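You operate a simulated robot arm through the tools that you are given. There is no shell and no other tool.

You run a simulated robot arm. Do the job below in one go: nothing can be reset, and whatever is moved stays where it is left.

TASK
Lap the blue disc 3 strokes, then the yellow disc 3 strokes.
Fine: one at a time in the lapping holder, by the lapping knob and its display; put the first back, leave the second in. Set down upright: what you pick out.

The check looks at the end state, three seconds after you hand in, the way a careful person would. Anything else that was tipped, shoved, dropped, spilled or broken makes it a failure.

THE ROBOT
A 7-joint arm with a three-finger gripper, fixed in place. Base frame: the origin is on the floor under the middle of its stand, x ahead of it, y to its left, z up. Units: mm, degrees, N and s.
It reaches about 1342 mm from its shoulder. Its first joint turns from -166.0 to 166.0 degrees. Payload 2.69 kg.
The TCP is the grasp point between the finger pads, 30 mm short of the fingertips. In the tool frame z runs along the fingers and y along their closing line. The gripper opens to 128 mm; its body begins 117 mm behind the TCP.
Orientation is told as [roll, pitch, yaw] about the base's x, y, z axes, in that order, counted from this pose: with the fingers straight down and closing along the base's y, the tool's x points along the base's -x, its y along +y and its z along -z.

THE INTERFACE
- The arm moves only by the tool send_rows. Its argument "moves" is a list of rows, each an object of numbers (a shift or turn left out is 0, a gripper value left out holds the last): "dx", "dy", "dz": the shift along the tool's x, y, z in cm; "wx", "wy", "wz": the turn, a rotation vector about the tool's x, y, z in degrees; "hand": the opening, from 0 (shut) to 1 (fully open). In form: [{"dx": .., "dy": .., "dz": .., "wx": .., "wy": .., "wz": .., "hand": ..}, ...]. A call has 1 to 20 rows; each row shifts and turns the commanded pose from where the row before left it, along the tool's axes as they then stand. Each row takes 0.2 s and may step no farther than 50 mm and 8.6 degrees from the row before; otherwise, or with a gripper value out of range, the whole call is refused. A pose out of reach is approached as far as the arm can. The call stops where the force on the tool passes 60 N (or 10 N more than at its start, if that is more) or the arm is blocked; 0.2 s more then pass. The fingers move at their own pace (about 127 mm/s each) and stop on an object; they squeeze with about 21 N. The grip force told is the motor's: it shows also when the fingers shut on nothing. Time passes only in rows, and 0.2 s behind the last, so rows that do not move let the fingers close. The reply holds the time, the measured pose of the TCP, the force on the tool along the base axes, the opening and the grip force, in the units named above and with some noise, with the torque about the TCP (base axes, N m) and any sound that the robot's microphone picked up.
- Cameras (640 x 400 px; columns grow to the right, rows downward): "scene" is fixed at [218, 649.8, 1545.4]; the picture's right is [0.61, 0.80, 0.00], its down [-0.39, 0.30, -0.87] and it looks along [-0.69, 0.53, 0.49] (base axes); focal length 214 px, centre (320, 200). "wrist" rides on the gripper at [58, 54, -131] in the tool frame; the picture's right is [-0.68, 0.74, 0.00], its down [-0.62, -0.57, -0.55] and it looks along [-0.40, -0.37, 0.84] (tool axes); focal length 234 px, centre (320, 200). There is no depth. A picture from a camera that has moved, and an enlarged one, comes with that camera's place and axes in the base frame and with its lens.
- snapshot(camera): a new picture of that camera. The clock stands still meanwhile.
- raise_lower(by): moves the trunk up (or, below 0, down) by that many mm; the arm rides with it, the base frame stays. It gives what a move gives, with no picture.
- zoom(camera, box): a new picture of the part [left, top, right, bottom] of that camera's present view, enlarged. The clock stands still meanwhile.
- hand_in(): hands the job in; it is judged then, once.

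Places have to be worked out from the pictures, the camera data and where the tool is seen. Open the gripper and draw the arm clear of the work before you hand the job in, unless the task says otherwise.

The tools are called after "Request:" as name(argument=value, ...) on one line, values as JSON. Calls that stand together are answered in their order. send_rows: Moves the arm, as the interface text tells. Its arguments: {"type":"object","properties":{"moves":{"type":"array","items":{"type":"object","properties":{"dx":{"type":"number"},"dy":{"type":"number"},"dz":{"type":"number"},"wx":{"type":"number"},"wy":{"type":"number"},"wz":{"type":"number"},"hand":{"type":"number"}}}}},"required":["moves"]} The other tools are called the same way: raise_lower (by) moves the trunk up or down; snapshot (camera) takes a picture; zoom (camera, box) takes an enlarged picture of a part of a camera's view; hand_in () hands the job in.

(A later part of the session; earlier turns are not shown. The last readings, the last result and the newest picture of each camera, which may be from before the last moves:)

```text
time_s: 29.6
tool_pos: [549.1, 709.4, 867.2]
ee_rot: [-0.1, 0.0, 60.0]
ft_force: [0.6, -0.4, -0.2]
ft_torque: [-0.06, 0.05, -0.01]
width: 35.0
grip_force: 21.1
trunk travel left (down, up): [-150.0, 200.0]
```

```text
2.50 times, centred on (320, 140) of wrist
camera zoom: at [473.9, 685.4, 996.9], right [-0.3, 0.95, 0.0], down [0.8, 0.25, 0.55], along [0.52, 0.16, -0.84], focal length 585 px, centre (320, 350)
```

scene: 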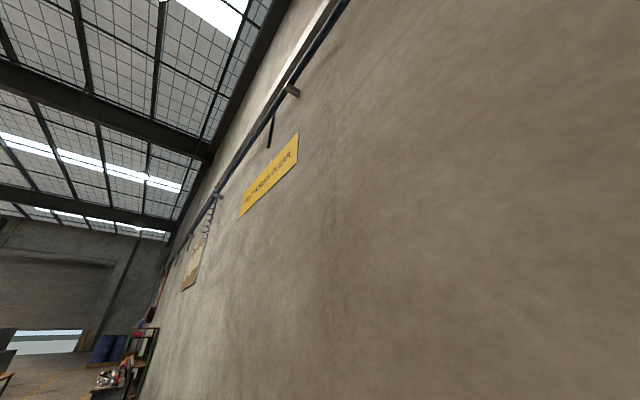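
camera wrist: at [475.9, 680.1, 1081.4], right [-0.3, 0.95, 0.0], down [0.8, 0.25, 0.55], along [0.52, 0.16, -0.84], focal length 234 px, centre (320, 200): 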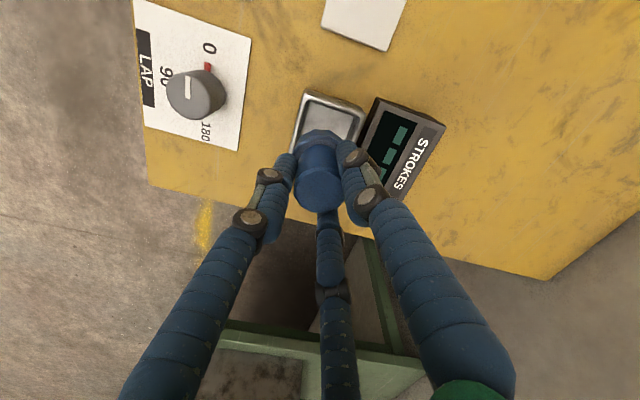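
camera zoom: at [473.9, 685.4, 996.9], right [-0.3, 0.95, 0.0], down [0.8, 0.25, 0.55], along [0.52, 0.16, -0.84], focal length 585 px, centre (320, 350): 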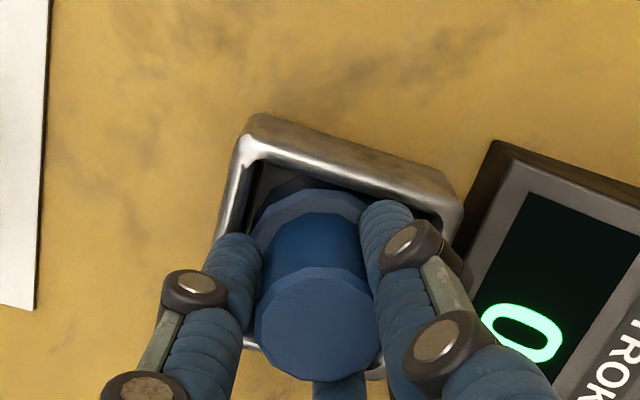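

The supported weight shows the disc resting on the cup floor, at the same height as when I picked it. I'll release with a modest opening and rise straight up.

Request:
send_rows(moves=[{"hand": 0.42}, {"hand": 0.42}, {"dz": -1.5}, {"dz": -3}, {"dz": -4}, {"dz": -4}, {}])

Request:
snapshot(camera="wrist")

Request:
zoom(camera="wrist", box=[240, 70, 400, 190])

```text
time_s: 31.2
tool_pos: [548.2, 707.9, 992.9]
ee_rot: [0.0, 0.0, 60.0]
ft_force: [-0.2, 0.1, 0.8]
ft_torque: [0.03, -0.02, 0.0]
width: 53.9
grip_force: 0.0
trunk travel left (down, up): [-150.0, 200.0]
```

```text
taken
camera wrist: at [473.2, 684.9, 1122.6], right [-0.3, 0.95, 0.0], down [0.8, 0.25, 0.55], along [0.52, 0.16, -0.84], focal length 234 px, centre (320, 200)
```

wrist: 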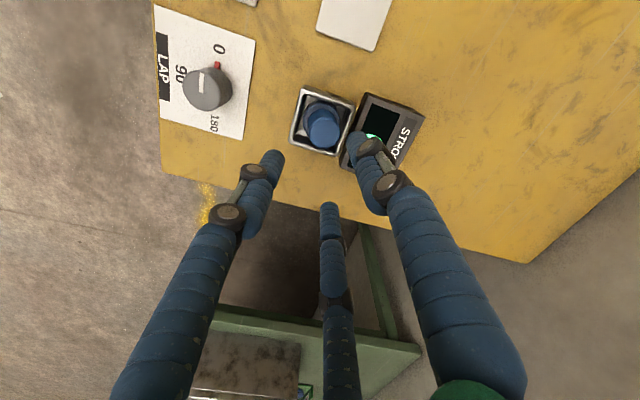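

```text
3.33 times, centred on (320, 130) of wrist
camera zoom: at [473.2, 684.9, 1122.6], right [-0.3, 0.95, 0.0], down [0.8, 0.25, 0.55], along [0.52, 0.16, -0.84], focal length 781 px, centre (320, 433)
```

zoom: 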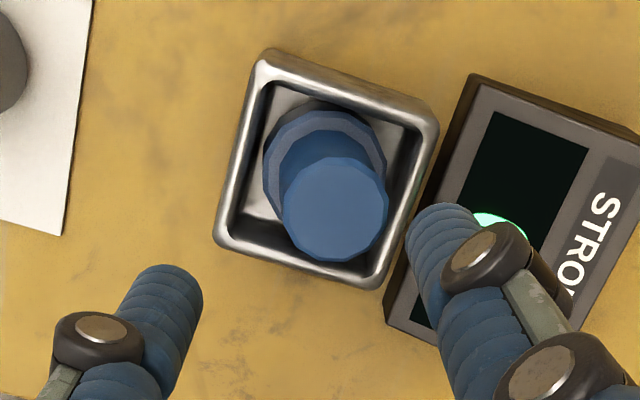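

The blue disc stands upright and centred in the cup. Next I'll move above the LAP knob, at about (551, 573), and test in free air whether the wrist can yaw far enough to turn it 180°.

Request:
send_rows(moves=[{"dx": 3.867, "dy": -2.337}, {"dx": 3.867, "dy": -2.337}, {"dx": 3.867, "dy": -2.337}, {"wz": -8.3}, {"wz": -8.3}, {"wz": -8.3}, {"wz": -8.3}, {"wz": -8.3}, {"wz": -8.3}, {"wz": -8.3}, {"wz": -8.3}, {"wz": -8.3}, {"wz": -8.3}, {"wz": -8.3}, {"wz": -8.3}, {"wz": -8.3}, {"wz": -8.3}, {"wz": -8.3}, {"wz": -8.3}])

Request:
snapshot(camera="wrist")

```text
time_s: 35.2
tool_pos: [552.2, 573.1, 991.2]
ee_rot: [0.1, 0.1, -167.0]
ft_force: [-0.4, 0.6, 0.0]
ft_torque: [-0.02, -0.01, -0.03]
width: 53.9
grip_force: 0.1
trunk travel left (down, up): [-150.0, 200.0]
```

```text
taken
camera wrist: at [621.2, 533.8, 1121.6], right [-0.5, -0.87, 0.0], down [-0.73, 0.41, 0.55], along [-0.48, 0.27, -0.84], focal length 234 px, centre (320, 200)
```

wrist: 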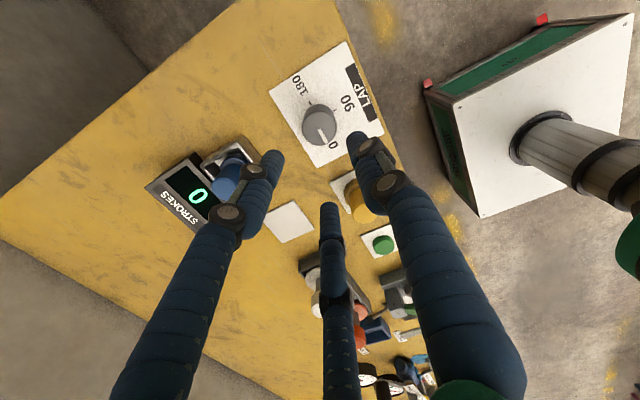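

Yaw 193° is reachable, and from there the display ("0") is visible along with the knob. I'll zoom in on both, then continue to 210° to confirm the full range.

Request:
zoom(camera="wrist", box=[260, 70, 380, 170])

Request:
send_rows(moves=[{"wz": -8.6}, {"wz": -8.6}])

Request:
snapshot(camera="wrist")

```text
4.00 times, centred on (320, 120) of wrist
camera zoom: at [621.2, 533.8, 1121.6], right [-0.5, -0.87, 0.0], down [-0.73, 0.41, 0.55], along [-0.48, 0.27, -0.84], focal length 937 px, centre (320, 520)
```

zoom: 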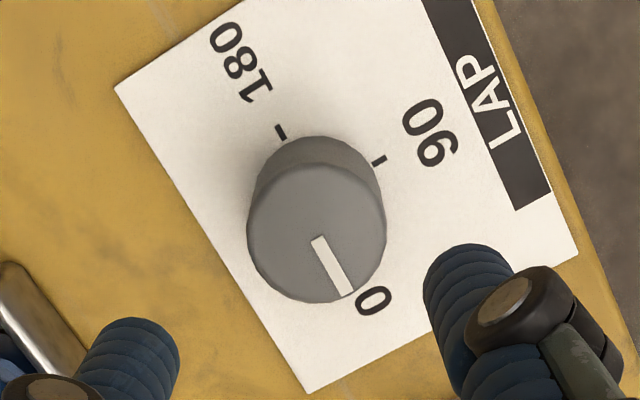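

```text
time_s: 35.8
tool_pos: [550.6, 573.5, 991.9]
ee_rot: [-0.1, 0.0, -149.9]
ft_force: [-0.1, 0.1, -0.4]
ft_torque: [-0.02, 0.01, 0.0]
width: 53.8
grip_force: 0.0
trunk travel left (down, up): [-150.0, 200.0]
```

```text
taken
camera wrist: at [629.5, 555.9, 1121.7], right [-0.22, -0.98, 0.0], down [-0.82, 0.18, 0.55], along [-0.54, 0.12, -0.84], focal length 234 px, centre (320, 200)
```

wrist: 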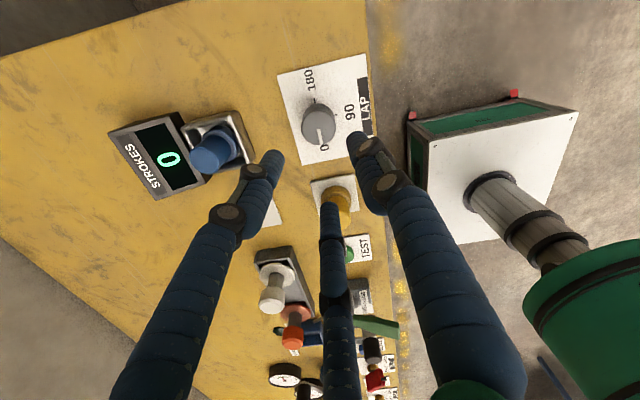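

Yaw 210° works and shows the display clearly, so I can take the knob from yaw 30° to 210°. The knob is 41 mm wide, directly below the TCP, top at about 843. I'll turn back to yaw 30°, where the fingers straddle the pointer.

Request:
send_rows(moves=[{"wz": 8.5}, {"wz": 8.5}, {"wz": 8.5}, {"wz": 8.5}, {"wz": 8.5}, {"wz": 8.5}, {"wz": 8.5}, {"wz": 8.5}, {"wz": 8.5}, {"wz": 8.5}, {"wz": 8.5}, {"wz": 8.5}, {"wz": 8.5}, {"wz": 8.5}, {"wz": 8.5}, {"wz": 8.5}, {"wz": 8.5}, {"wz": 8.5}, {"wz": 8.5}, {"wz": 8.5, "hand": 0.52}])

Request:
send_rows(moves=[{"wz": 8.5}, {"wz": 1.5}, {"dz": 3.5}, {"dz": 3.5}, {"dz": 2.0}, {}])

Request:
snapshot(camera="wrist")

Request:
zoom(camera="wrist", box=[240, 80, 400, 220])

```text
time_s: 40.0
tool_pos: [552.0, 572.6, 991.7]
ee_rot: [0.0, -0.1, 39.9]
ft_force: [0.1, -0.1, -0.3]
ft_torque: [0.01, -0.01, -0.04]
width: 66.7
grip_force: 0.1
trunk travel left (down, up): [-150.0, 200.0]
```

```text
time_s: 41.4
tool_pos: [551.8, 573.4, 899.8]
ee_rot: [0.0, 0.0, 30.0]
ft_force: [0.5, 0.0, 0.6]
ft_torque: [-0.03, 0.02, 0.07]
width: 66.7
grip_force: 0.1
trunk travel left (down, up): [-150.0, 200.0]
```

```text
taken
camera wrist: at [474.6, 590.9, 1030.8], right [0.22, 0.98, 0.0], down [0.82, -0.18, 0.55], along [0.54, -0.12, -0.84], focal length 234 px, centre (320, 200)
```

wrist: 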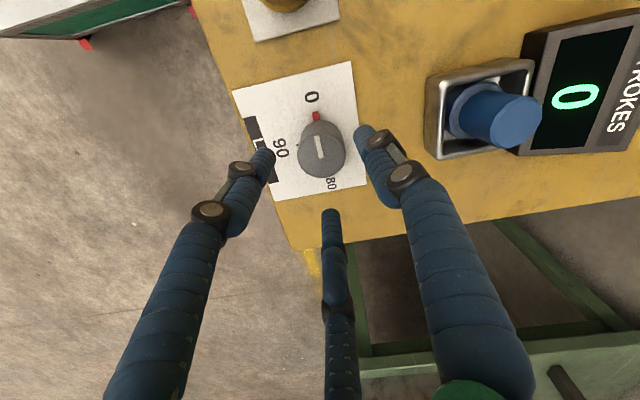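

```text
2.86 times, centred on (320, 150) of wrist
camera zoom: at [474.6, 590.9, 1030.8], right [0.22, 0.98, 0.0], down [0.82, -0.18, 0.55], along [0.54, -0.12, -0.84], focal length 669 px, centre (320, 343)
```

zoom: 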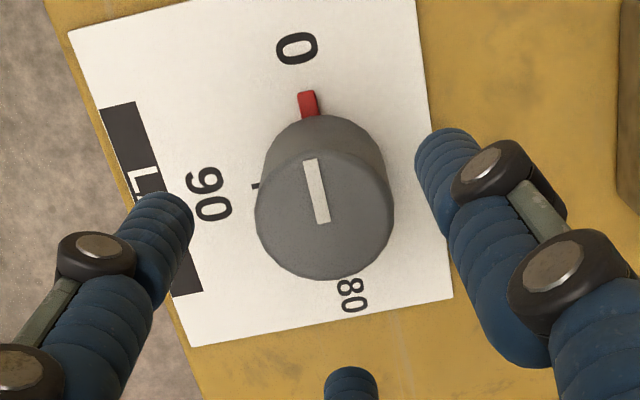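

The knob sits about (-1, +1.6) mm from the tool axis. I'll correct that, descend to TCP z ≈ 851, and check before closing.

Request:
send_rows(moves=[{"dy": 0.19}, {"dz": 2.5}, {"dz": 2.4}, {}])

Request:
zoom(camera="wrist", box=[240, 100, 400, 240])

```text
time_s: 42.4
tool_pos: [550.8, 574.7, 851.9]
ee_rot: [0.0, 0.0, 30.0]
ft_force: [-0.7, 0.2, 0.0]
ft_torque: [-0.04, 0.01, 0.01]
width: 66.8
grip_force: 0.1
trunk travel left (down, up): [-150.0, 200.0]
```

```text
2.86 times, centred on (320, 170) of wrist
camera zoom: at [474.1, 592.8, 982.1], right [0.22, 0.98, 0.0], down [0.82, -0.18, 0.55], along [0.54, -0.12, -0.84], focal length 669 px, centre (320, 286)
```

zoom: 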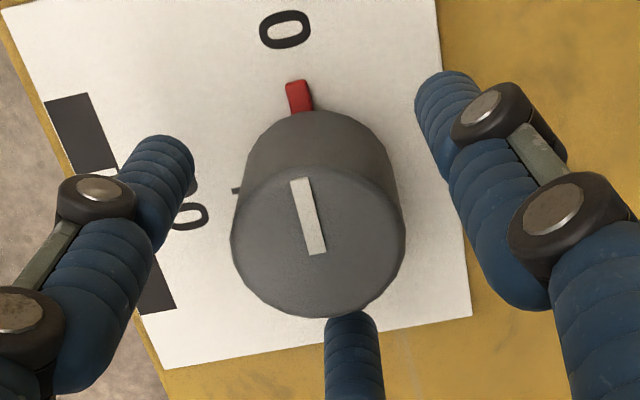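

From the two views, the knob top is at about 838.5 and the axis is centred within about 0.6 mm. I'll lower 4 mm more for a better overlap and close on the knob.

Request:
send_rows(moves=[{"dz": 0.4}, {"hand": 0.0}, {"hand": 0.0}, {"hand": 0.0}, {"hand": 0.0}])

Request:
snapshot(camera="wrist")

```text
time_s: 43.6
tool_pos: [550.3, 575.0, 848.7]
ee_rot: [0.1, 0.1, 30.0]
ft_force: [-3.2, 2.9, -6.2]
ft_torque: [0.07, 0.07, 0.09]
width: 41.2
grip_force: 45.0
trunk travel left (down, up): [-150.0, 200.0]
```

```text
taken
camera wrist: at [473.6, 592.5, 977.9], right [0.22, 0.98, 0.0], down [0.82, -0.18, 0.55], along [0.53, -0.12, -0.84], focal length 234 px, centre (320, 200)
```

wrist: 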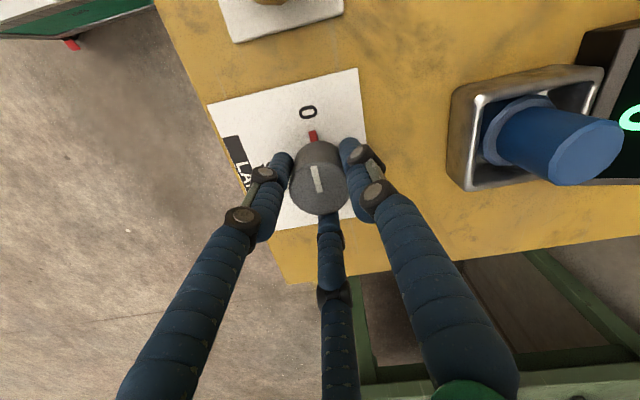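

The knob is gripped at 41.2 mm with small side forces. I'll turn it counter-clockwise 90° towards the 90 mark, watching torque and display.

Request:
send_rows(moves=[{"wz": -4}, {"wz": -4}, {"wz": -7}, {"wz": -7.5}, {"wz": -7.5}])

Request:
snapshot(camera="wrist")

```text
time_s: 44.8
tool_pos: [550.6, 574.3, 847.6]
ee_rot: [0.0, 0.1, 59.9]
ft_force: [-7.5, 5.6, -12.2]
ft_torque: [0.26, 0.1, 0.03]
width: 41.3
grip_force: 45.5
trunk travel left (down, up): [-150.0, 200.0]
```

```text
taken
camera wrist: at [475.4, 551.4, 977.9], right [-0.3, 0.95, 0.0], down [0.8, 0.25, 0.55], along [0.52, 0.16, -0.84], focal length 234 px, centre (320, 200)
```

wrist: 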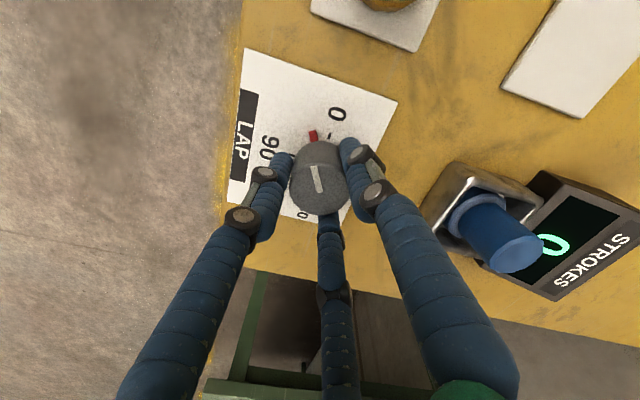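

The knob turns with the hand: the pointer is a third of the way to 90 and the display still reads 0. Side force is about 15 N pulling (-x, +y, -z), so I'll relax the pose slightly that way and continue turning.

Request:
send_rows(moves=[{"dy": 0.08, "dz": 0.04}, {"wz": -7.5}, {"wz": -7.5}, {"wz": -7.5}, {"wz": -7.5}, {"wz": -7.5}, {"wz": -7.5}, {"wz": -7.5}, {"wz": -7.5}])

Request:
snapshot(camera="wrist")

```text
time_s: 46.8
tool_pos: [550.4, 575.1, 847.4]
ee_rot: [0.0, 0.0, 120.0]
ft_force: [4.9, -6.2, -6.7]
ft_torque: [-0.24, -0.12, -0.01]
width: 41.3
grip_force: 44.8
trunk travel left (down, up): [-150.0, 200.0]
```

```text
taken
camera wrist: at [533.9, 497.7, 977.9], right [-0.98, 0.22, 0.0], down [0.18, 0.82, 0.55], along [0.12, 0.54, -0.84], focal length 234 px, centre (320, 200)
```

wrist: 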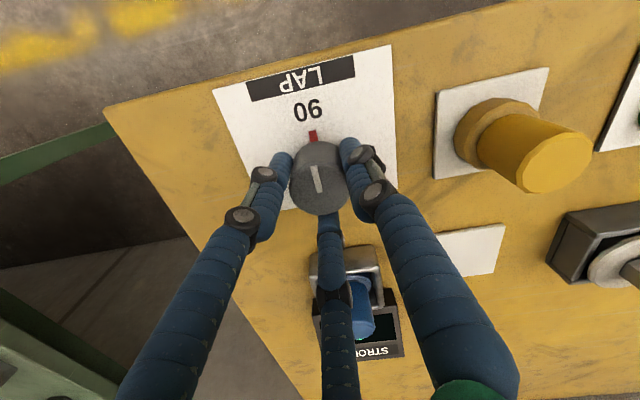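

The pointer is now at 90, and forces stay low. I'll continue on to 180.

Request:
send_rows(moves=[{"wz": -7.5}, {"wz": -7.5}, {"wz": -7.5}, {"wz": -7.5}, {"wz": -7.5}, {"wz": -7.5}, {"wz": -7.5}, {"wz": -7.5}, {"wz": -7.5}, {"wz": -7.5}, {"wz": -7.5}, {"wz": -7.5}, {}])

Request:
snapshot(camera="wrist")

```text
time_s: 49.6
tool_pos: [550.9, 574.1, 848.4]
ee_rot: [0.0, 0.0, -149.9]
ft_force: [5.4, -7.5, -4.9]
ft_torque: [-0.28, -0.25, 0.01]
width: 41.3
grip_force: 45.2
trunk travel left (down, up): [-150.0, 200.0]
```

```text
taken
camera wrist: at [628.5, 557.8, 977.9], right [-0.22, -0.98, 0.0], down [-0.82, 0.18, 0.55], along [-0.54, 0.12, -0.84], focal length 234 px, centre (320, 200)
```

wrist: 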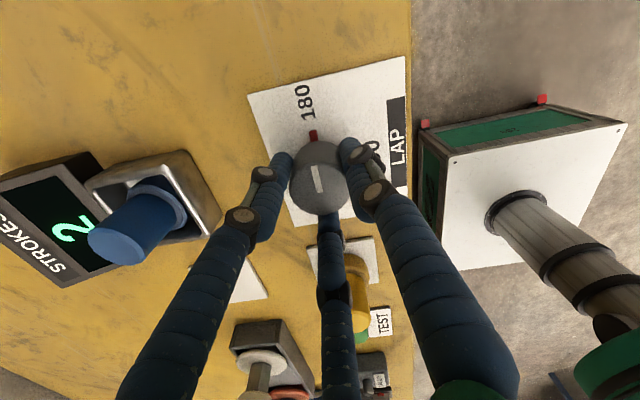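

The display seems to read 2 already. I'll zoom in before moving any further.

Request:
zoom(camera="wrist", box=[0, 140, 240, 300])

Request:
zoom(camera="wrist", box=[240, 60, 420, 220])

```text
2.50 times, centred on (120, 220) of wrist
camera zoom: at [628.5, 557.8, 977.9], right [-0.22, -0.98, 0.0], down [-0.82, 0.18, 0.55], along [-0.54, 0.12, -0.84], focal length 585 px, centre (820, 150)
```

zoom: 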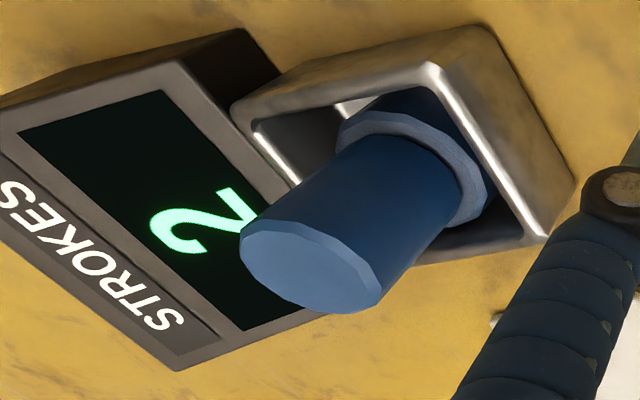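

```text
2.50 times, centred on (330, 140) of wrist
camera zoom: at [628.5, 557.8, 977.9], right [-0.22, -0.98, 0.0], down [-0.82, 0.18, 0.55], along [-0.54, 0.12, -0.84], focal length 585 px, centre (295, 350)
```

zoom: 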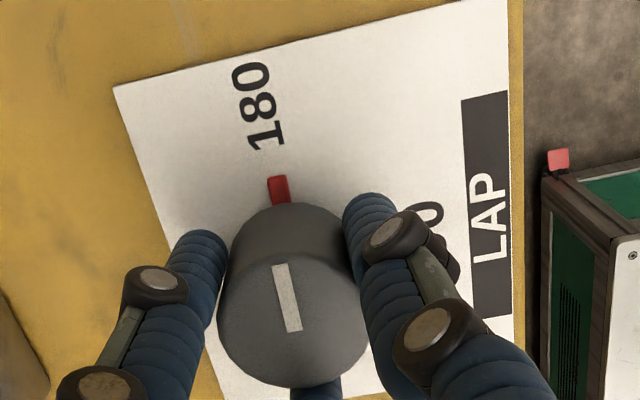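

The display reads 2 with the knob at 180. I can't yet tell whether it counts knob travel or time, so I'll let a single idle row pass and read it again before any further turning.

Request:
send_rows(moves=[{}])

Request:
zoom(camera="wrist", box=[0, 140, 240, 300])

```text
time_s: 50.0
tool_pos: [549.7, 575.1, 848.2]
ee_rot: [0.0, -0.1, -149.9]
ft_force: [5.8, -7.0, -5.5]
ft_torque: [-0.17, -0.16, 0.01]
width: 41.2
grip_force: 45.1
trunk travel left (down, up): [-150.0, 200.0]
```

```text
2.50 times, centred on (120, 220) of wrist
camera zoom: at [628.4, 557.8, 977.9], right [-0.22, -0.98, 0.0], down [-0.82, 0.18, 0.55], along [-0.54, 0.12, -0.84], focal length 585 px, centre (820, 150)
```

zoom: 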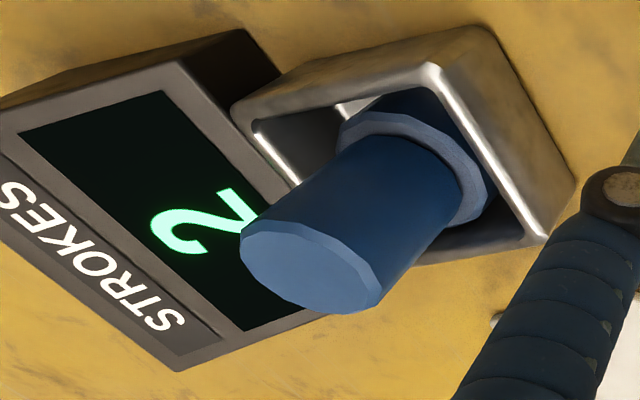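

It still reads 2 after 0.4 s idle, so it isn't counting time quickly. I'll turn back towards 0 in small increments and read the display after each one, so I can catch the count at exactly 3.

Request:
send_rows(moves=[{"wz": 5}, {"wz": 5}])

Request:
zoom(camera="wrist", box=[0, 140, 240, 300])

```text
time_s: 50.6
tool_pos: [549.8, 573.6, 847.1]
ee_rot: [0.0, -0.1, -160.1]
ft_force: [6.5, -6.6, -6.7]
ft_torque: [-0.24, -0.18, -0.02]
width: 41.2
grip_force: 45.1
trunk travel left (down, up): [-150.0, 200.0]
```

```text
2.50 times, centred on (120, 220) of wrist
camera zoom: at [624.3, 544.6, 977.9], right [-0.39, -0.92, 0.0], down [-0.77, 0.32, 0.55], along [-0.51, 0.21, -0.84], focal length 585 px, centre (820, 150)
```

zoom: 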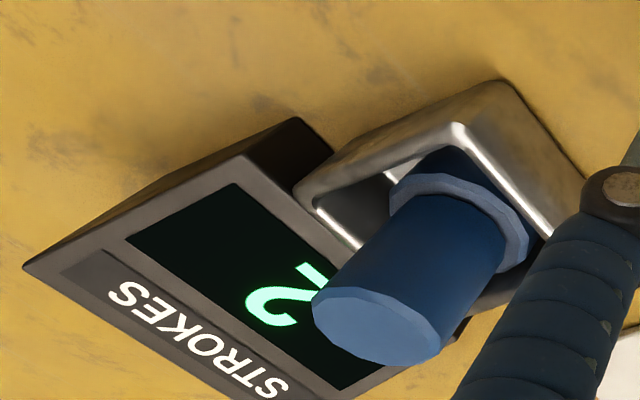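

Still 2 at 170°. I'll continue back in 10° increments.

Request:
send_rows(moves=[{"wz": 5}, {"wz": 5}])

Request:
zoom(camera="wrist", box=[40, 180, 280, 340])

```text
time_s: 51.2
tool_pos: [549.6, 575.2, 847.9]
ee_rot: [-0.1, 0.0, -170.1]
ft_force: [6.2, -6.8, -8.6]
ft_torque: [-0.25, -0.08, 0.04]
width: 41.3
grip_force: 44.7
trunk travel left (down, up): [-150.0, 200.0]
```

```text
2.50 times, centred on (160, 260) of wrist
camera zoom: at [617.8, 532.3, 978.0], right [-0.54, -0.84, 0.0], down [-0.7, 0.45, 0.55], along [-0.46, 0.3, -0.84], focal length 585 px, centre (720, 50)
```

zoom: 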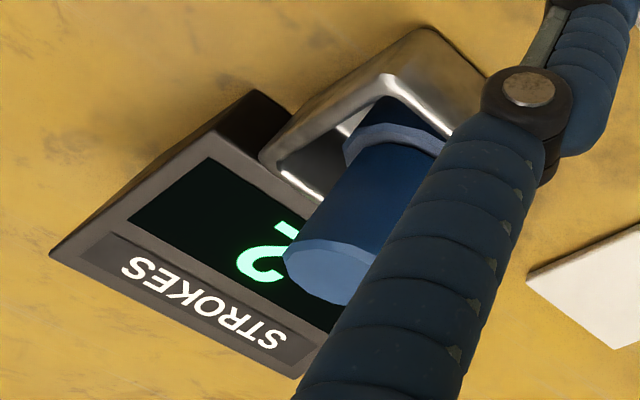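

Request:
send_rows(moves=[{"wz": 5}, {"wz": 5}])

Request:
zoom(camera="wrist", box=[60, 220, 300, 380])

```text
time_s: 51.8
tool_pos: [549.4, 575.3, 847.6]
ee_rot: [0.0, 0.1, 179.8]
ft_force: [4.9, -6.7, -7.4]
ft_torque: [-0.11, -0.2, 0.0]
width: 41.2
grip_force: 45.0
trunk travel left (down, up): [-150.0, 200.0]
```

```text
2.50 times, centred on (180, 300) of wrist
camera zoom: at [609.4, 521.4, 978.0], right [-0.68, -0.74, 0.0], down [-0.61, 0.57, 0.55], along [-0.4, 0.37, -0.84], focal length 585 px, centre (670, -50)
```

zoom: 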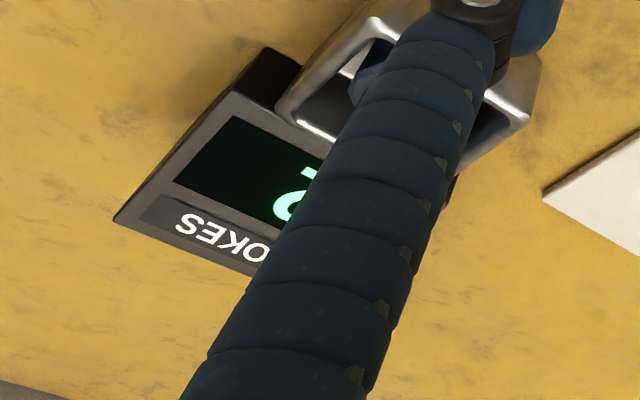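

The digit is partly hidden but consistent with 2 at 150°. I'll keep stepping back and take a full view to see which part of the display shows between the fingers.

Request:
send_rows(moves=[{"wz": 5}, {"wz": 5}])

Request:
snapshot(camera="wrist")

```text
time_s: 52.4
tool_pos: [549.6, 574.6, 848.4]
ee_rot: [0.0, 0.1, 169.9]
ft_force: [4.5, -6.2, -5.9]
ft_torque: [-0.14, -0.12, 0.0]
width: 41.1
grip_force: 45.3
trunk travel left (down, up): [-150.0, 200.0]
```

```text
taken
camera wrist: at [599.1, 512.0, 978.0], right [-0.8, -0.61, 0.0], down [-0.51, 0.67, 0.55], along [-0.33, 0.44, -0.84], focal length 234 px, centre (320, 200)
```

wrist: 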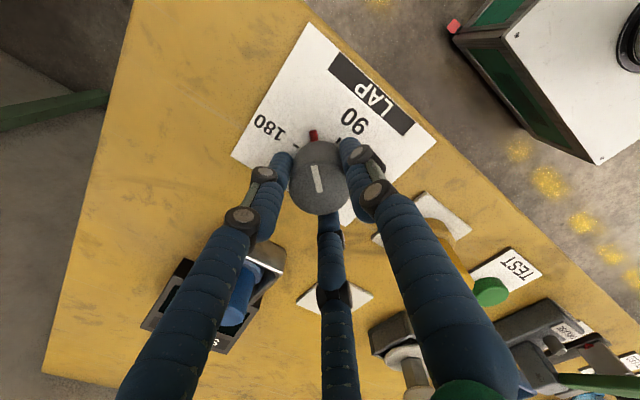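

The left finger hides the display here. I'll step to 120° (yaw 150°), where it should show between the left and centre fingers.

Request:
send_rows(moves=[{"wz": 5}, {"wz": 5}, {"wz": 5}])

Request:
snapshot(camera="wrist")

Request:
zoom(camera="wrist", box=[200, 260, 340, 390])

```text
time_s: 53.2
tool_pos: [549.2, 574.2, 848.6]
ee_rot: [0.0, 0.0, 154.9]
ft_force: [5.3, -6.2, -8.0]
ft_torque: [-0.16, -0.19, 0.0]
width: 41.1
grip_force: 45.2
trunk travel left (down, up): [-150.0, 200.0]
```

```text
taken
camera wrist: at [581.1, 501.7, 978.0], right [-0.93, -0.38, 0.0], down [-0.32, 0.77, 0.55], along [-0.21, 0.51, -0.84], focal length 234 px, centre (320, 200)
```

wrist: 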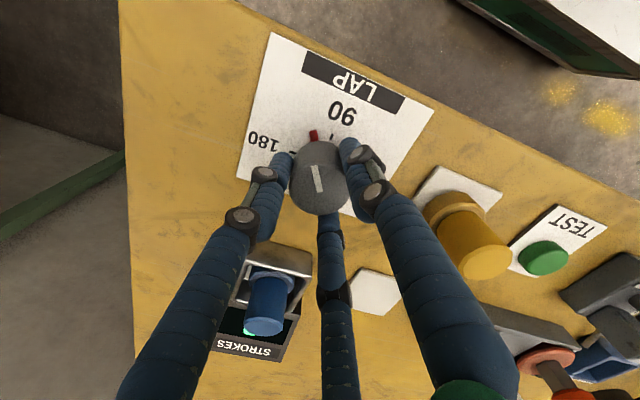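

```text
3.08 times, centred on (270, 325) of wrist
camera zoom: at [581.1, 501.7, 978.0], right [-0.93, -0.38, 0.0], down [-0.32, 0.77, 0.55], along [-0.21, 0.51, -0.84], focal length 720 px, centre (474, -185)
```

zoom: 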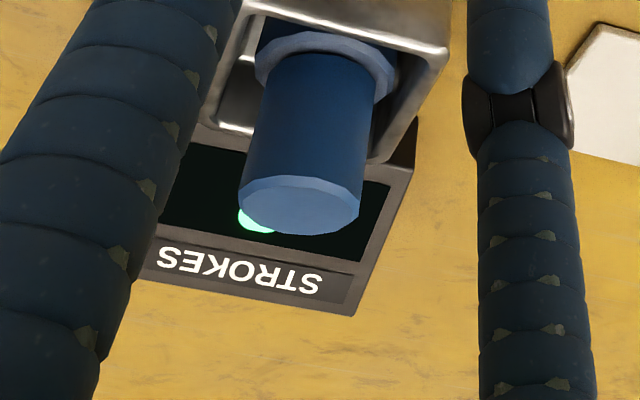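

The blue handle blocks the digit from here. The torque about z is about 0, so the knob isn't spring-loaded. I'll release it at 125°, rise, and yaw to about 200° to read the display cleanly.

Request:
send_rows(moves=[{"hand": 0.52}, {"hand": 0.52}, {"dz": -2}, {"dz": -4}, {"dz": -4}, {"wz": -8}, {"wz": -8}, {"wz": -8}, {"wz": -8}, {"wz": -8}, {"wz": -8}])

Request:
snapshot(camera="wrist")

```text
time_s: 55.6
tool_pos: [550.1, 575.9, 948.4]
ee_rot: [0.0, 0.0, -156.9]
ft_force: [0.2, 0.2, -0.2]
ft_torque: [0.0, 0.0, 0.04]
width: 67.0
grip_force: 0.0
trunk travel left (down, up): [-150.0, 200.0]
```

```text
taken
camera wrist: at [625.4, 548.7, 1078.1], right [-0.33, -0.94, 0.0], down [-0.79, 0.28, 0.55], along [-0.52, 0.18, -0.84], focal length 234 px, centre (320, 200)
```

wrist: 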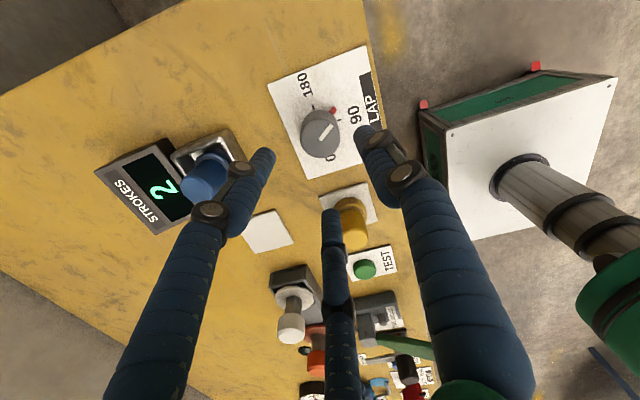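

Still 2, with the knob resting at about 125°. I'll see whether yaw 240° is reachable. From there I could turn the knob from 125° down past 70° while keeping the display in view.

Request:
send_rows(moves=[{"wz": -7.4}, {"wz": -7.4}, {"wz": -7.4}, {"wz": -7.4}, {"wz": -7.4}])

Request:
snapshot(camera="wrist")

```text
time_s: 56.8
tool_pos: [523.3, 566.8, 924.1]
ee_rot: [2.2, 0.2, -134.8]
ft_force: [1.1, 0.0, -0.5]
ft_torque: [-0.01, 0.01, 0.01]
width: 66.6
grip_force: 0.1
out of reach, approached as far as the arm can: row 3, 4, 5
trunk travel left (down, up): [-150.0, 200.0]
```

```text
taken
camera wrist: at [600.2, 573.8, 1056.5], right [0.05, -1.0, 0.03], down [-0.85, -0.03, 0.52], along [-0.52, -0.05, -0.85], focal length 234 px, centre (320, 200)
```

wrist: 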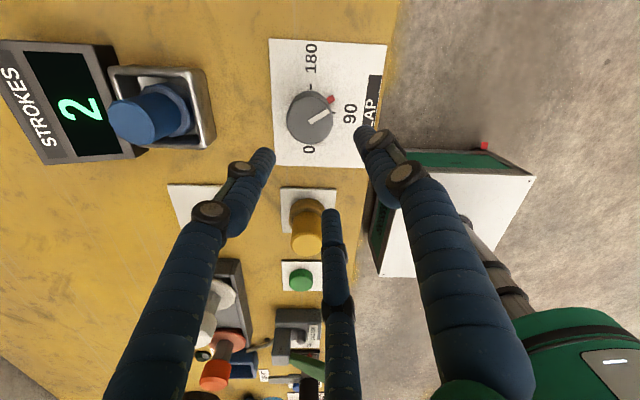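

Yaw tops out at about 215°, so 240° isn't available. Instead I'll regrip at yaw 75° with the knob at 125°, which lets me turn it down to 80° over yaw 75 → 30°, a range where the display stays visible. I'll rotate back in the air first.

Request:
send_rows(moves=[{"wz": 8.25}, {"wz": 8.25}, {"wz": 8.25}, {"wz": 8.25}, {"wz": 8.25}, {"wz": 8.25}, {"wz": 8.25}, {"wz": 8.25}, {"wz": 8.25}, {"wz": 8.25}, {"wz": 8.25}, {"wz": 8.25}, {"wz": 8.25}, {"wz": 8.25}, {"wz": 8.25}, {"wz": 8.25}, {"wz": 8.25}, {"wz": 8.25}, {"wz": 8.25}, {"wz": 8.25}])

Request:
snapshot(camera="wrist")

Request:
zoom(camera="wrist", box=[240, 60, 400, 200])

```text
time_s: 61.0
tool_pos: [525.4, 568.0, 924.2]
ee_rot: [-2.2, 0.4, 60.0]
ft_force: [0.4, 0.5, 0.2]
ft_torque: [-0.04, 0.0, -0.02]
width: 66.6
grip_force: 0.2
trunk travel left (down, up): [-150.0, 200.0]
```

```text
taken
camera wrist: at [444.8, 546.6, 1053.7], right [-0.3, 0.95, -0.03], down [0.78, 0.26, 0.57], along [0.55, 0.15, -0.82], focal length 234 px, centre (320, 200)
```

wrist: 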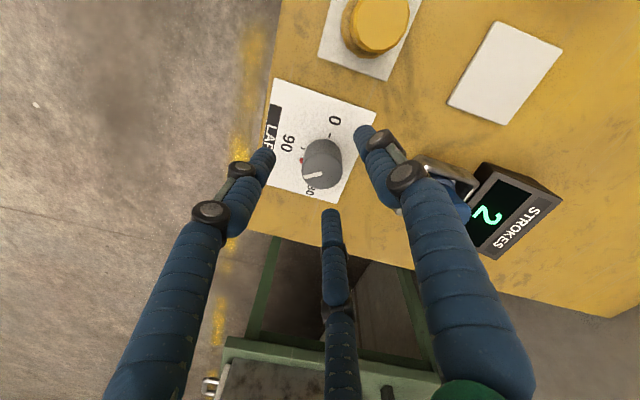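

```text
2.86 times, centred on (320, 130) of wrist
camera zoom: at [444.8, 546.6, 1053.7], right [-0.3, 0.95, -0.03], down [0.78, 0.26, 0.57], along [0.55, 0.15, -0.82], focal length 669 px, centre (320, 400)
```

zoom: 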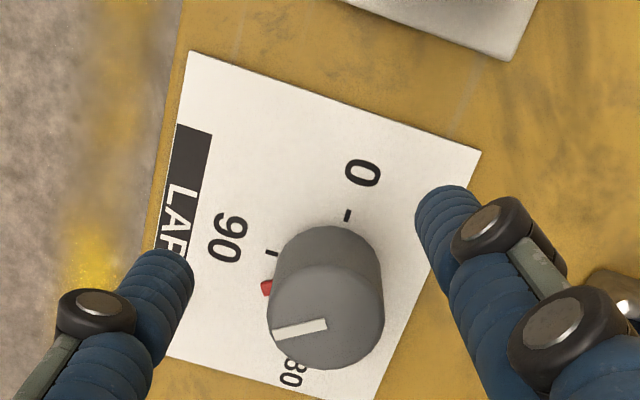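

The blocked rows left the hand shifted and slightly tilted, at (525, 568, 924) with roll -2.2°. I'll level it, move it back over the knob axis at about (550.2, 574.8), and set yaw 75°.

Request:
send_rows(moves=[{"wx": -2.2, "wy": -0.4}, {"dx": -1.83, "dy": -1.81}, {"wz": -7.5}, {"wz": -7.5}, {}])

Request:
snapshot(camera="wrist")

Request:
zoom(camera="wrist", box=[240, 60, 400, 200])

```text
time_s: 62.2
tool_pos: [549.0, 574.9, 925.0]
ee_rot: [-0.2, -0.1, 75.2]
ft_force: [-0.5, -0.5, -0.5]
ft_torque: [0.03, 0.0, 0.01]
width: 66.6
grip_force: 0.1
trunk travel left (down, up): [-150.0, 200.0]
```

```text
taken
camera wrist: at [482.5, 531.6, 1055.4], right [-0.54, 0.84, 0.0], down [0.7, 0.45, 0.55], along [0.46, 0.3, -0.83], focal length 234 px, centre (320, 200)
```

wrist: 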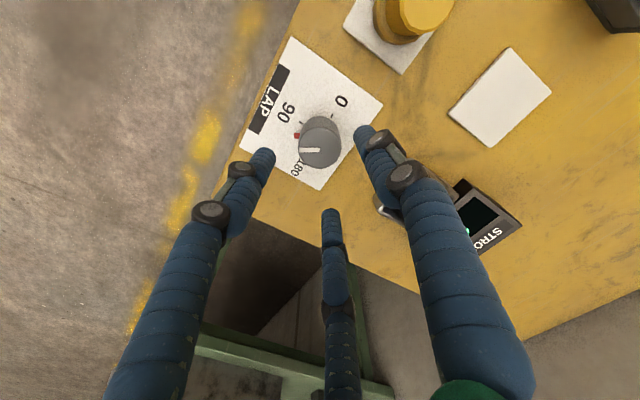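

```text
2.86 times, centred on (320, 130) of wrist
camera zoom: at [482.5, 531.6, 1055.4], right [-0.54, 0.84, 0.0], down [0.7, 0.45, 0.55], along [0.46, 0.3, -0.83], focal length 669 px, centre (320, 400)
```

zoom: 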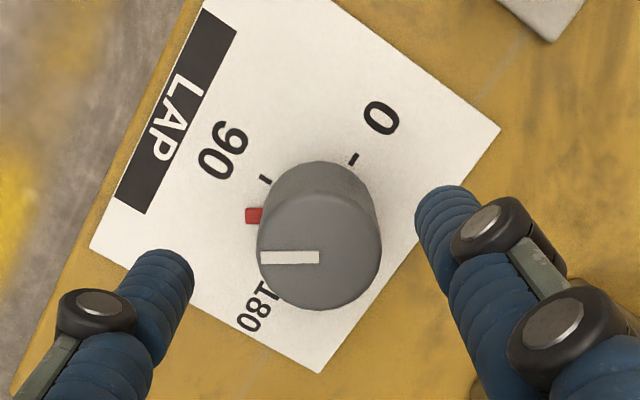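

The knob is centred in the image to about 1 mm. I'll set yaw near 66° so the display stays in view, make a sub-millimetre correction, and descend 77.5 mm to the same grip height as before.

Request:
send_rows(moves=[{"dx": -0.09, "dy": -0.06, "wz": 8.5}, {"dz": 3.5}, {"dz": 3.25}, {"dz": 1.0}, {}])

Request:
snapshot(camera="wrist")

Request:
zoom(camera="wrist", box=[240, 100, 400, 240])

```text
time_s: 63.4
tool_pos: [550.1, 576.1, 847.2]
ee_rot: [-0.1, -0.1, 66.7]
ft_force: [-0.5, -0.6, 0.1]
ft_torque: [0.0, -0.03, 0.02]
width: 66.5
grip_force: 0.0
trunk travel left (down, up): [-150.0, 200.0]
```

```text
taken
camera wrist: at [477.9, 542.8, 977.8], right [-0.41, 0.91, 0.0], down [0.76, 0.34, 0.55], along [0.5, 0.23, -0.83], focal length 234 px, centre (320, 200)
```

wrist: 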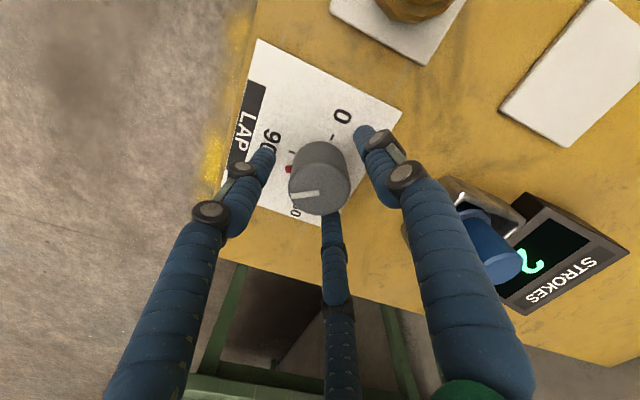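

```text
2.86 times, centred on (320, 170) of wrist
camera zoom: at [477.9, 542.8, 977.8], right [-0.41, 0.91, 0.0], down [0.76, 0.34, 0.55], along [0.5, 0.23, -0.83], focal length 669 px, centre (320, 286)
```

zoom: 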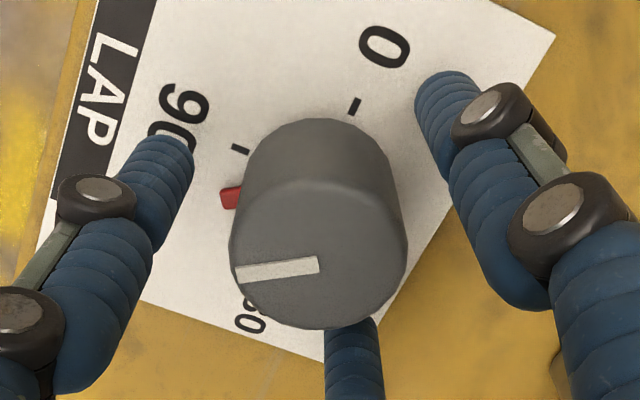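

The display ("2") is visible from this grip. I'll close on the knob and turn it back 10°, then look.

Request:
send_rows(moves=[{"hand": 0.0}, {"hand": 0.0}, {"hand": 0.0}, {"hand": 0.0}, {"wz": 5}, {"wz": 5}])

Request:
snapshot(camera="wrist")

```text
time_s: 64.8
tool_pos: [550.1, 575.0, 847.5]
ee_rot: [-0.1, -0.1, 56.5]
ft_force: [7.0, -5.2, -1.0]
ft_torque: [-0.19, -0.3, -0.03]
width: 40.5
grip_force: 44.9
trunk travel left (down, up): [-150.0, 200.0]
```

```text
taken
camera wrist: at [473.7, 555.7, 977.8], right [-0.24, 0.97, 0.0], down [0.81, 0.2, 0.55], along [0.53, 0.13, -0.84], focal length 234 px, centre (320, 200)
```

wrist: 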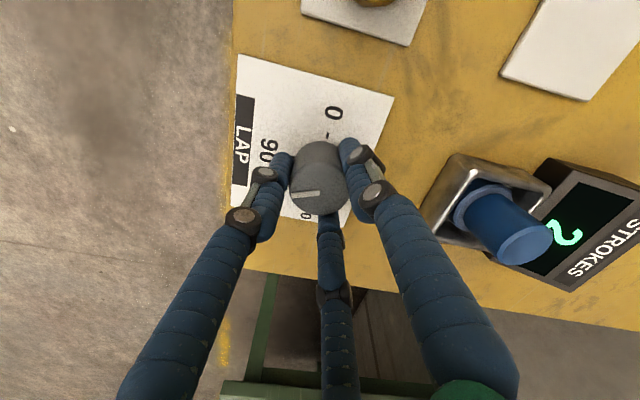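

Still 2 at about 115°. I'll turn back another 10°.

Request:
send_rows(moves=[{"wz": 5}, {"wz": 5}])

Request:
zoom(camera="wrist", box=[400, 80, 640, 300])

```text
time_s: 65.4
tool_pos: [548.7, 575.4, 847.2]
ee_rot: [0.0, -0.1, 46.6]
ft_force: [8.0, -3.7, -2.1]
ft_torque: [-0.06, -0.33, 0.0]
width: 40.6
grip_force: 44.3
trunk travel left (down, up): [-150.0, 200.0]
```

```text
1.82 times, centred on (520, 190) of wrist
camera zoom: at [471.5, 569.3, 977.8], right [-0.07, 1.0, 0.0], down [0.83, 0.06, 0.55], along [0.55, 0.04, -0.84], focal length 426 px, centre (-44, 218)
```

zoom: 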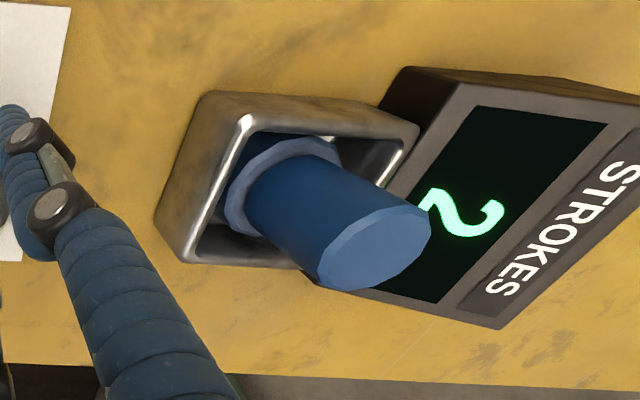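

Still 2 at about 105°. I'll turn back 8° more.

Request:
send_rows(moves=[{"wz": 4}, {"wz": 4}])

Request:
zoom(camera="wrist", box=[400, 60, 640, 260])

```text
time_s: 66.0
tool_pos: [550.3, 574.5, 848.3]
ee_rot: [0.0, 0.0, 38.5]
ft_force: [10.2, -3.9, -5.7]
ft_torque: [-0.05, -0.38, -0.01]
width: 40.6
grip_force: 45.0
trunk travel left (down, up): [-150.0, 200.0]
```

```text
2.00 times, centred on (520, 160) of wrist
camera zoom: at [471.5, 580.4, 977.8], right [0.07, 1.0, 0.0], down [0.83, -0.06, 0.55], along [0.55, -0.04, -0.84], focal length 468 px, centre (-80, 280)
```

zoom: 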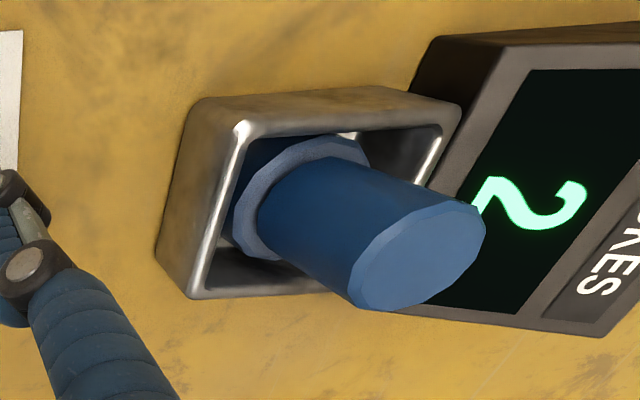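

Still 2 at about 97°. I'll turn another 8° through the 90 mark.

Request:
send_rows(moves=[{"wz": 4}, {"wz": 4}])

Request:
snapshot(camera="wrist")

```text
time_s: 66.6
tool_pos: [550.5, 574.3, 848.2]
ee_rot: [0.1, 0.0, 30.6]
ft_force: [8.7, -3.7, -4.5]
ft_torque: [-0.12, -0.21, -0.01]
width: 40.8
grip_force: 44.9
trunk travel left (down, up): [-150.0, 200.0]
```

```text
taken
camera wrist: at [473.1, 591.4, 977.9], right [0.21, 0.98, 0.0], down [0.82, -0.17, 0.55], along [0.54, -0.11, -0.84], focal length 234 px, centre (320, 200)
```

wrist: 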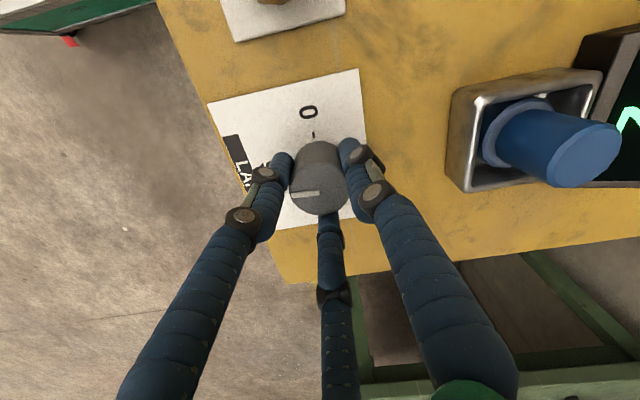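

I'm at the edge of the display view; the visible part still looks like 2 at about 89°. I'll open the fingers, rotate the open hand around the knob back to yaw 67°, and regrip to continue with the display in view.

Request:
send_rows(moves=[{"hand": 0.52}, {"hand": 0.52}, {"wz": -7.3}, {"wz": -7.3}, {"wz": -7.3}, {"wz": -7.3}, {"wz": -7.3}, {}])

Request:
snapshot(camera="wrist")

Request:
zoom(camera="wrist", box=[240, 100, 400, 240])

```text
time_s: 68.4
tool_pos: [548.7, 574.4, 849.6]
ee_rot: [-0.2, -0.1, 67.1]
ft_force: [-0.1, -0.1, -0.1]
ft_torque: [-0.02, -0.02, -0.01]
width: 66.5
grip_force: 0.0
trunk travel left (down, up): [-150.0, 200.0]
```

```text
taken
camera wrist: at [478.0, 541.7, 978.1], right [-0.42, 0.91, 0.0], down [0.76, 0.35, 0.55], along [0.5, 0.23, -0.84], focal length 234 px, centre (320, 200)
```

wrist: 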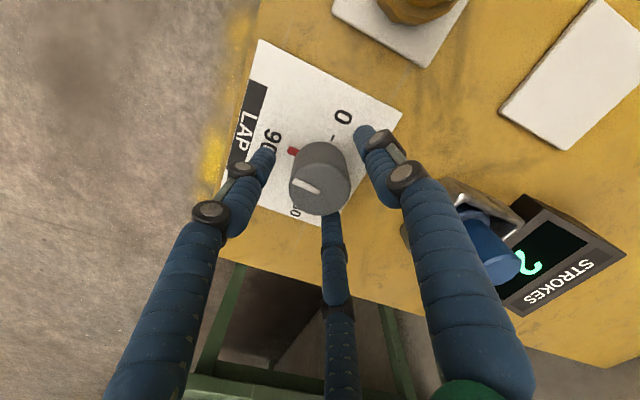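

```text
2.86 times, centred on (320, 170) of wrist
camera zoom: at [478.0, 541.7, 978.1], right [-0.42, 0.91, 0.0], down [0.76, 0.35, 0.55], along [0.5, 0.23, -0.84], focal length 669 px, centre (320, 286)
```

zoom: 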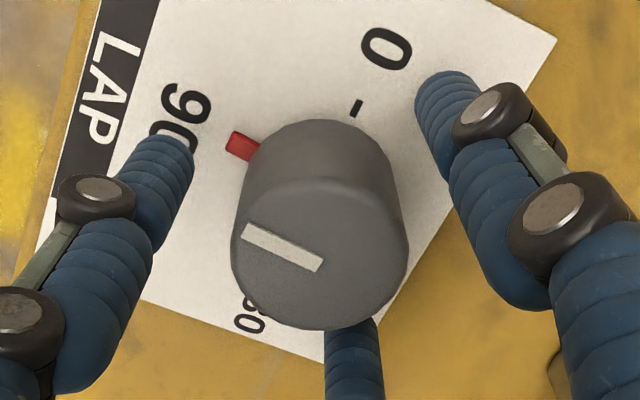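

The count is 2 with the pointer essentially at 90. I'll regrip and turn back another 12°.

Request:
send_rows(moves=[{"hand": 0.0}, {"hand": 0.0}, {"hand": 0.0}, {"hand": 0.0}, {"wz": 6}, {"wz": 6}])

Request:
zoom(camera="wrist", box=[400, 100, 640, 320])

```text
time_s: 69.8
tool_pos: [551.1, 575.3, 847.6]
ee_rot: [0.0, -0.1, 55.0]
ft_force: [6.5, -0.3, -0.6]
ft_torque: [0.01, -0.26, 0.02]
width: 40.1
grip_force: 45.3
trunk travel left (down, up): [-150.0, 200.0]
```

```text
1.82 times, centred on (520, 210) of wrist
camera zoom: at [473.1, 557.7, 978.1], right [-0.22, 0.98, 0.0], down [0.82, 0.18, 0.55], along [0.54, 0.12, -0.84], focal length 426 px, centre (-44, 182)
```

zoom: 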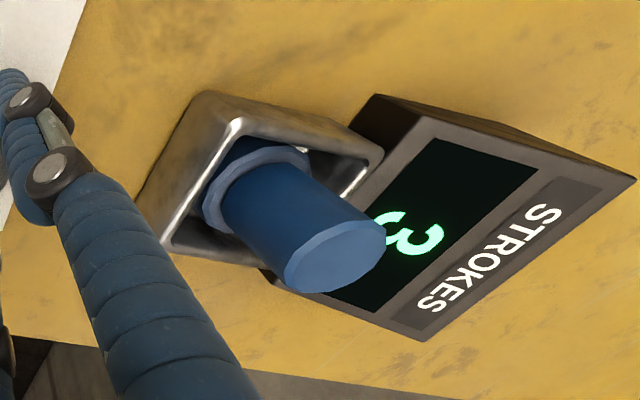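

The display reads 3 for blue, just past the 90 mark on the way back, so each 90° of travel counts one stroke. I'll release the knob here without turning further, rise, and move above the cup at yaw 60°.

Request:
send_rows(moves=[{"hand": 0.52}, {"hand": 0.52}, {"dz": -3}, {"dz": -4}, {"dz": -4.5}, {"wz": -5}, {"dx": -3.83, "dy": 2.27}, {"dx": -3.83, "dy": 2.27}, {"dx": -3.83, "dy": 2.27}, {}])

Request:
snapshot(camera="wrist")

Request:
zoom(camera="wrist", box=[240, 70, 400, 190])

```text
time_s: 72.0
tool_pos: [547.6, 708.3, 962.4]
ee_rot: [0.0, 0.0, 60.3]
ft_force: [-0.1, -0.3, -0.3]
ft_torque: [-0.06, -0.02, -0.01]
width: 66.6
grip_force: 0.1
trunk travel left (down, up): [-150.0, 200.0]
```

```text
taken
camera wrist: at [472.6, 684.9, 1092.8], right [-0.3, 0.95, 0.0], down [0.8, 0.25, 0.55], along [0.52, 0.17, -0.84], focal length 234 px, centre (320, 200)
```

wrist: 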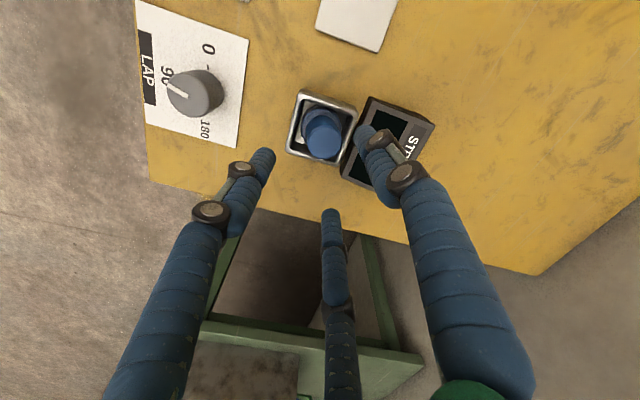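

```text
3.33 times, centred on (320, 130) of wrist
camera zoom: at [472.6, 684.9, 1092.8], right [-0.3, 0.95, 0.0], down [0.8, 0.25, 0.55], along [0.52, 0.17, -0.84], focal length 781 px, centre (320, 433)
```

zoom: 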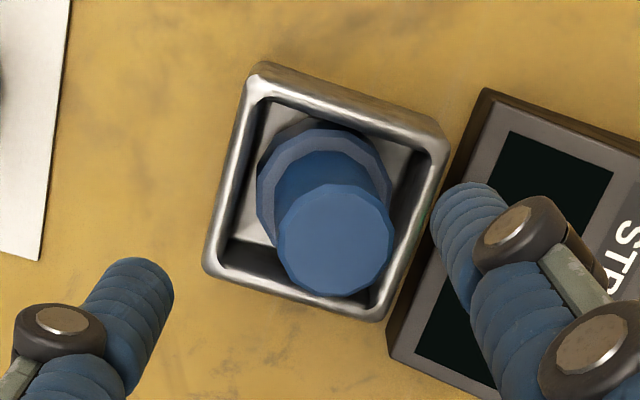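

The blue handle sits about 5 mm further in +y than the tool axis, having shifted slightly in the cup on release. I'll correct by (+0.3, +4.8) mm and descend to the release height with a tighter opening.

Request:
send_rows(moves=[{"dx": -0.43, "dy": 0.21, "hand": 0.44}, {"hand": 0.44, "dz": 3.5}, {"dz": 3.5}, {"dz": 1.6}, {}])

Request:
zoom(camera="wrist", box=[240, 90, 400, 230])

```text
time_s: 73.2
tool_pos: [547.7, 712.0, 875.9]
ee_rot: [0.0, 0.0, 60.2]
ft_force: [-0.2, -0.1, 0.4]
ft_torque: [0.01, -0.04, 0.02]
width: 56.0
grip_force: 0.1
trunk travel left (down, up): [-150.0, 200.0]
```

```text
2.86 times, centred on (320, 160) of wrist
camera zoom: at [473.5, 688.8, 1006.8], right [-0.3, 0.95, 0.0], down [0.8, 0.25, 0.55], along [0.52, 0.17, -0.84], focal length 669 px, centre (320, 314)
```

zoom: 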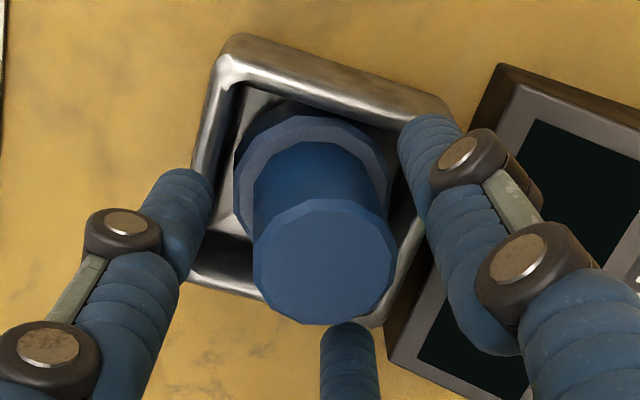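

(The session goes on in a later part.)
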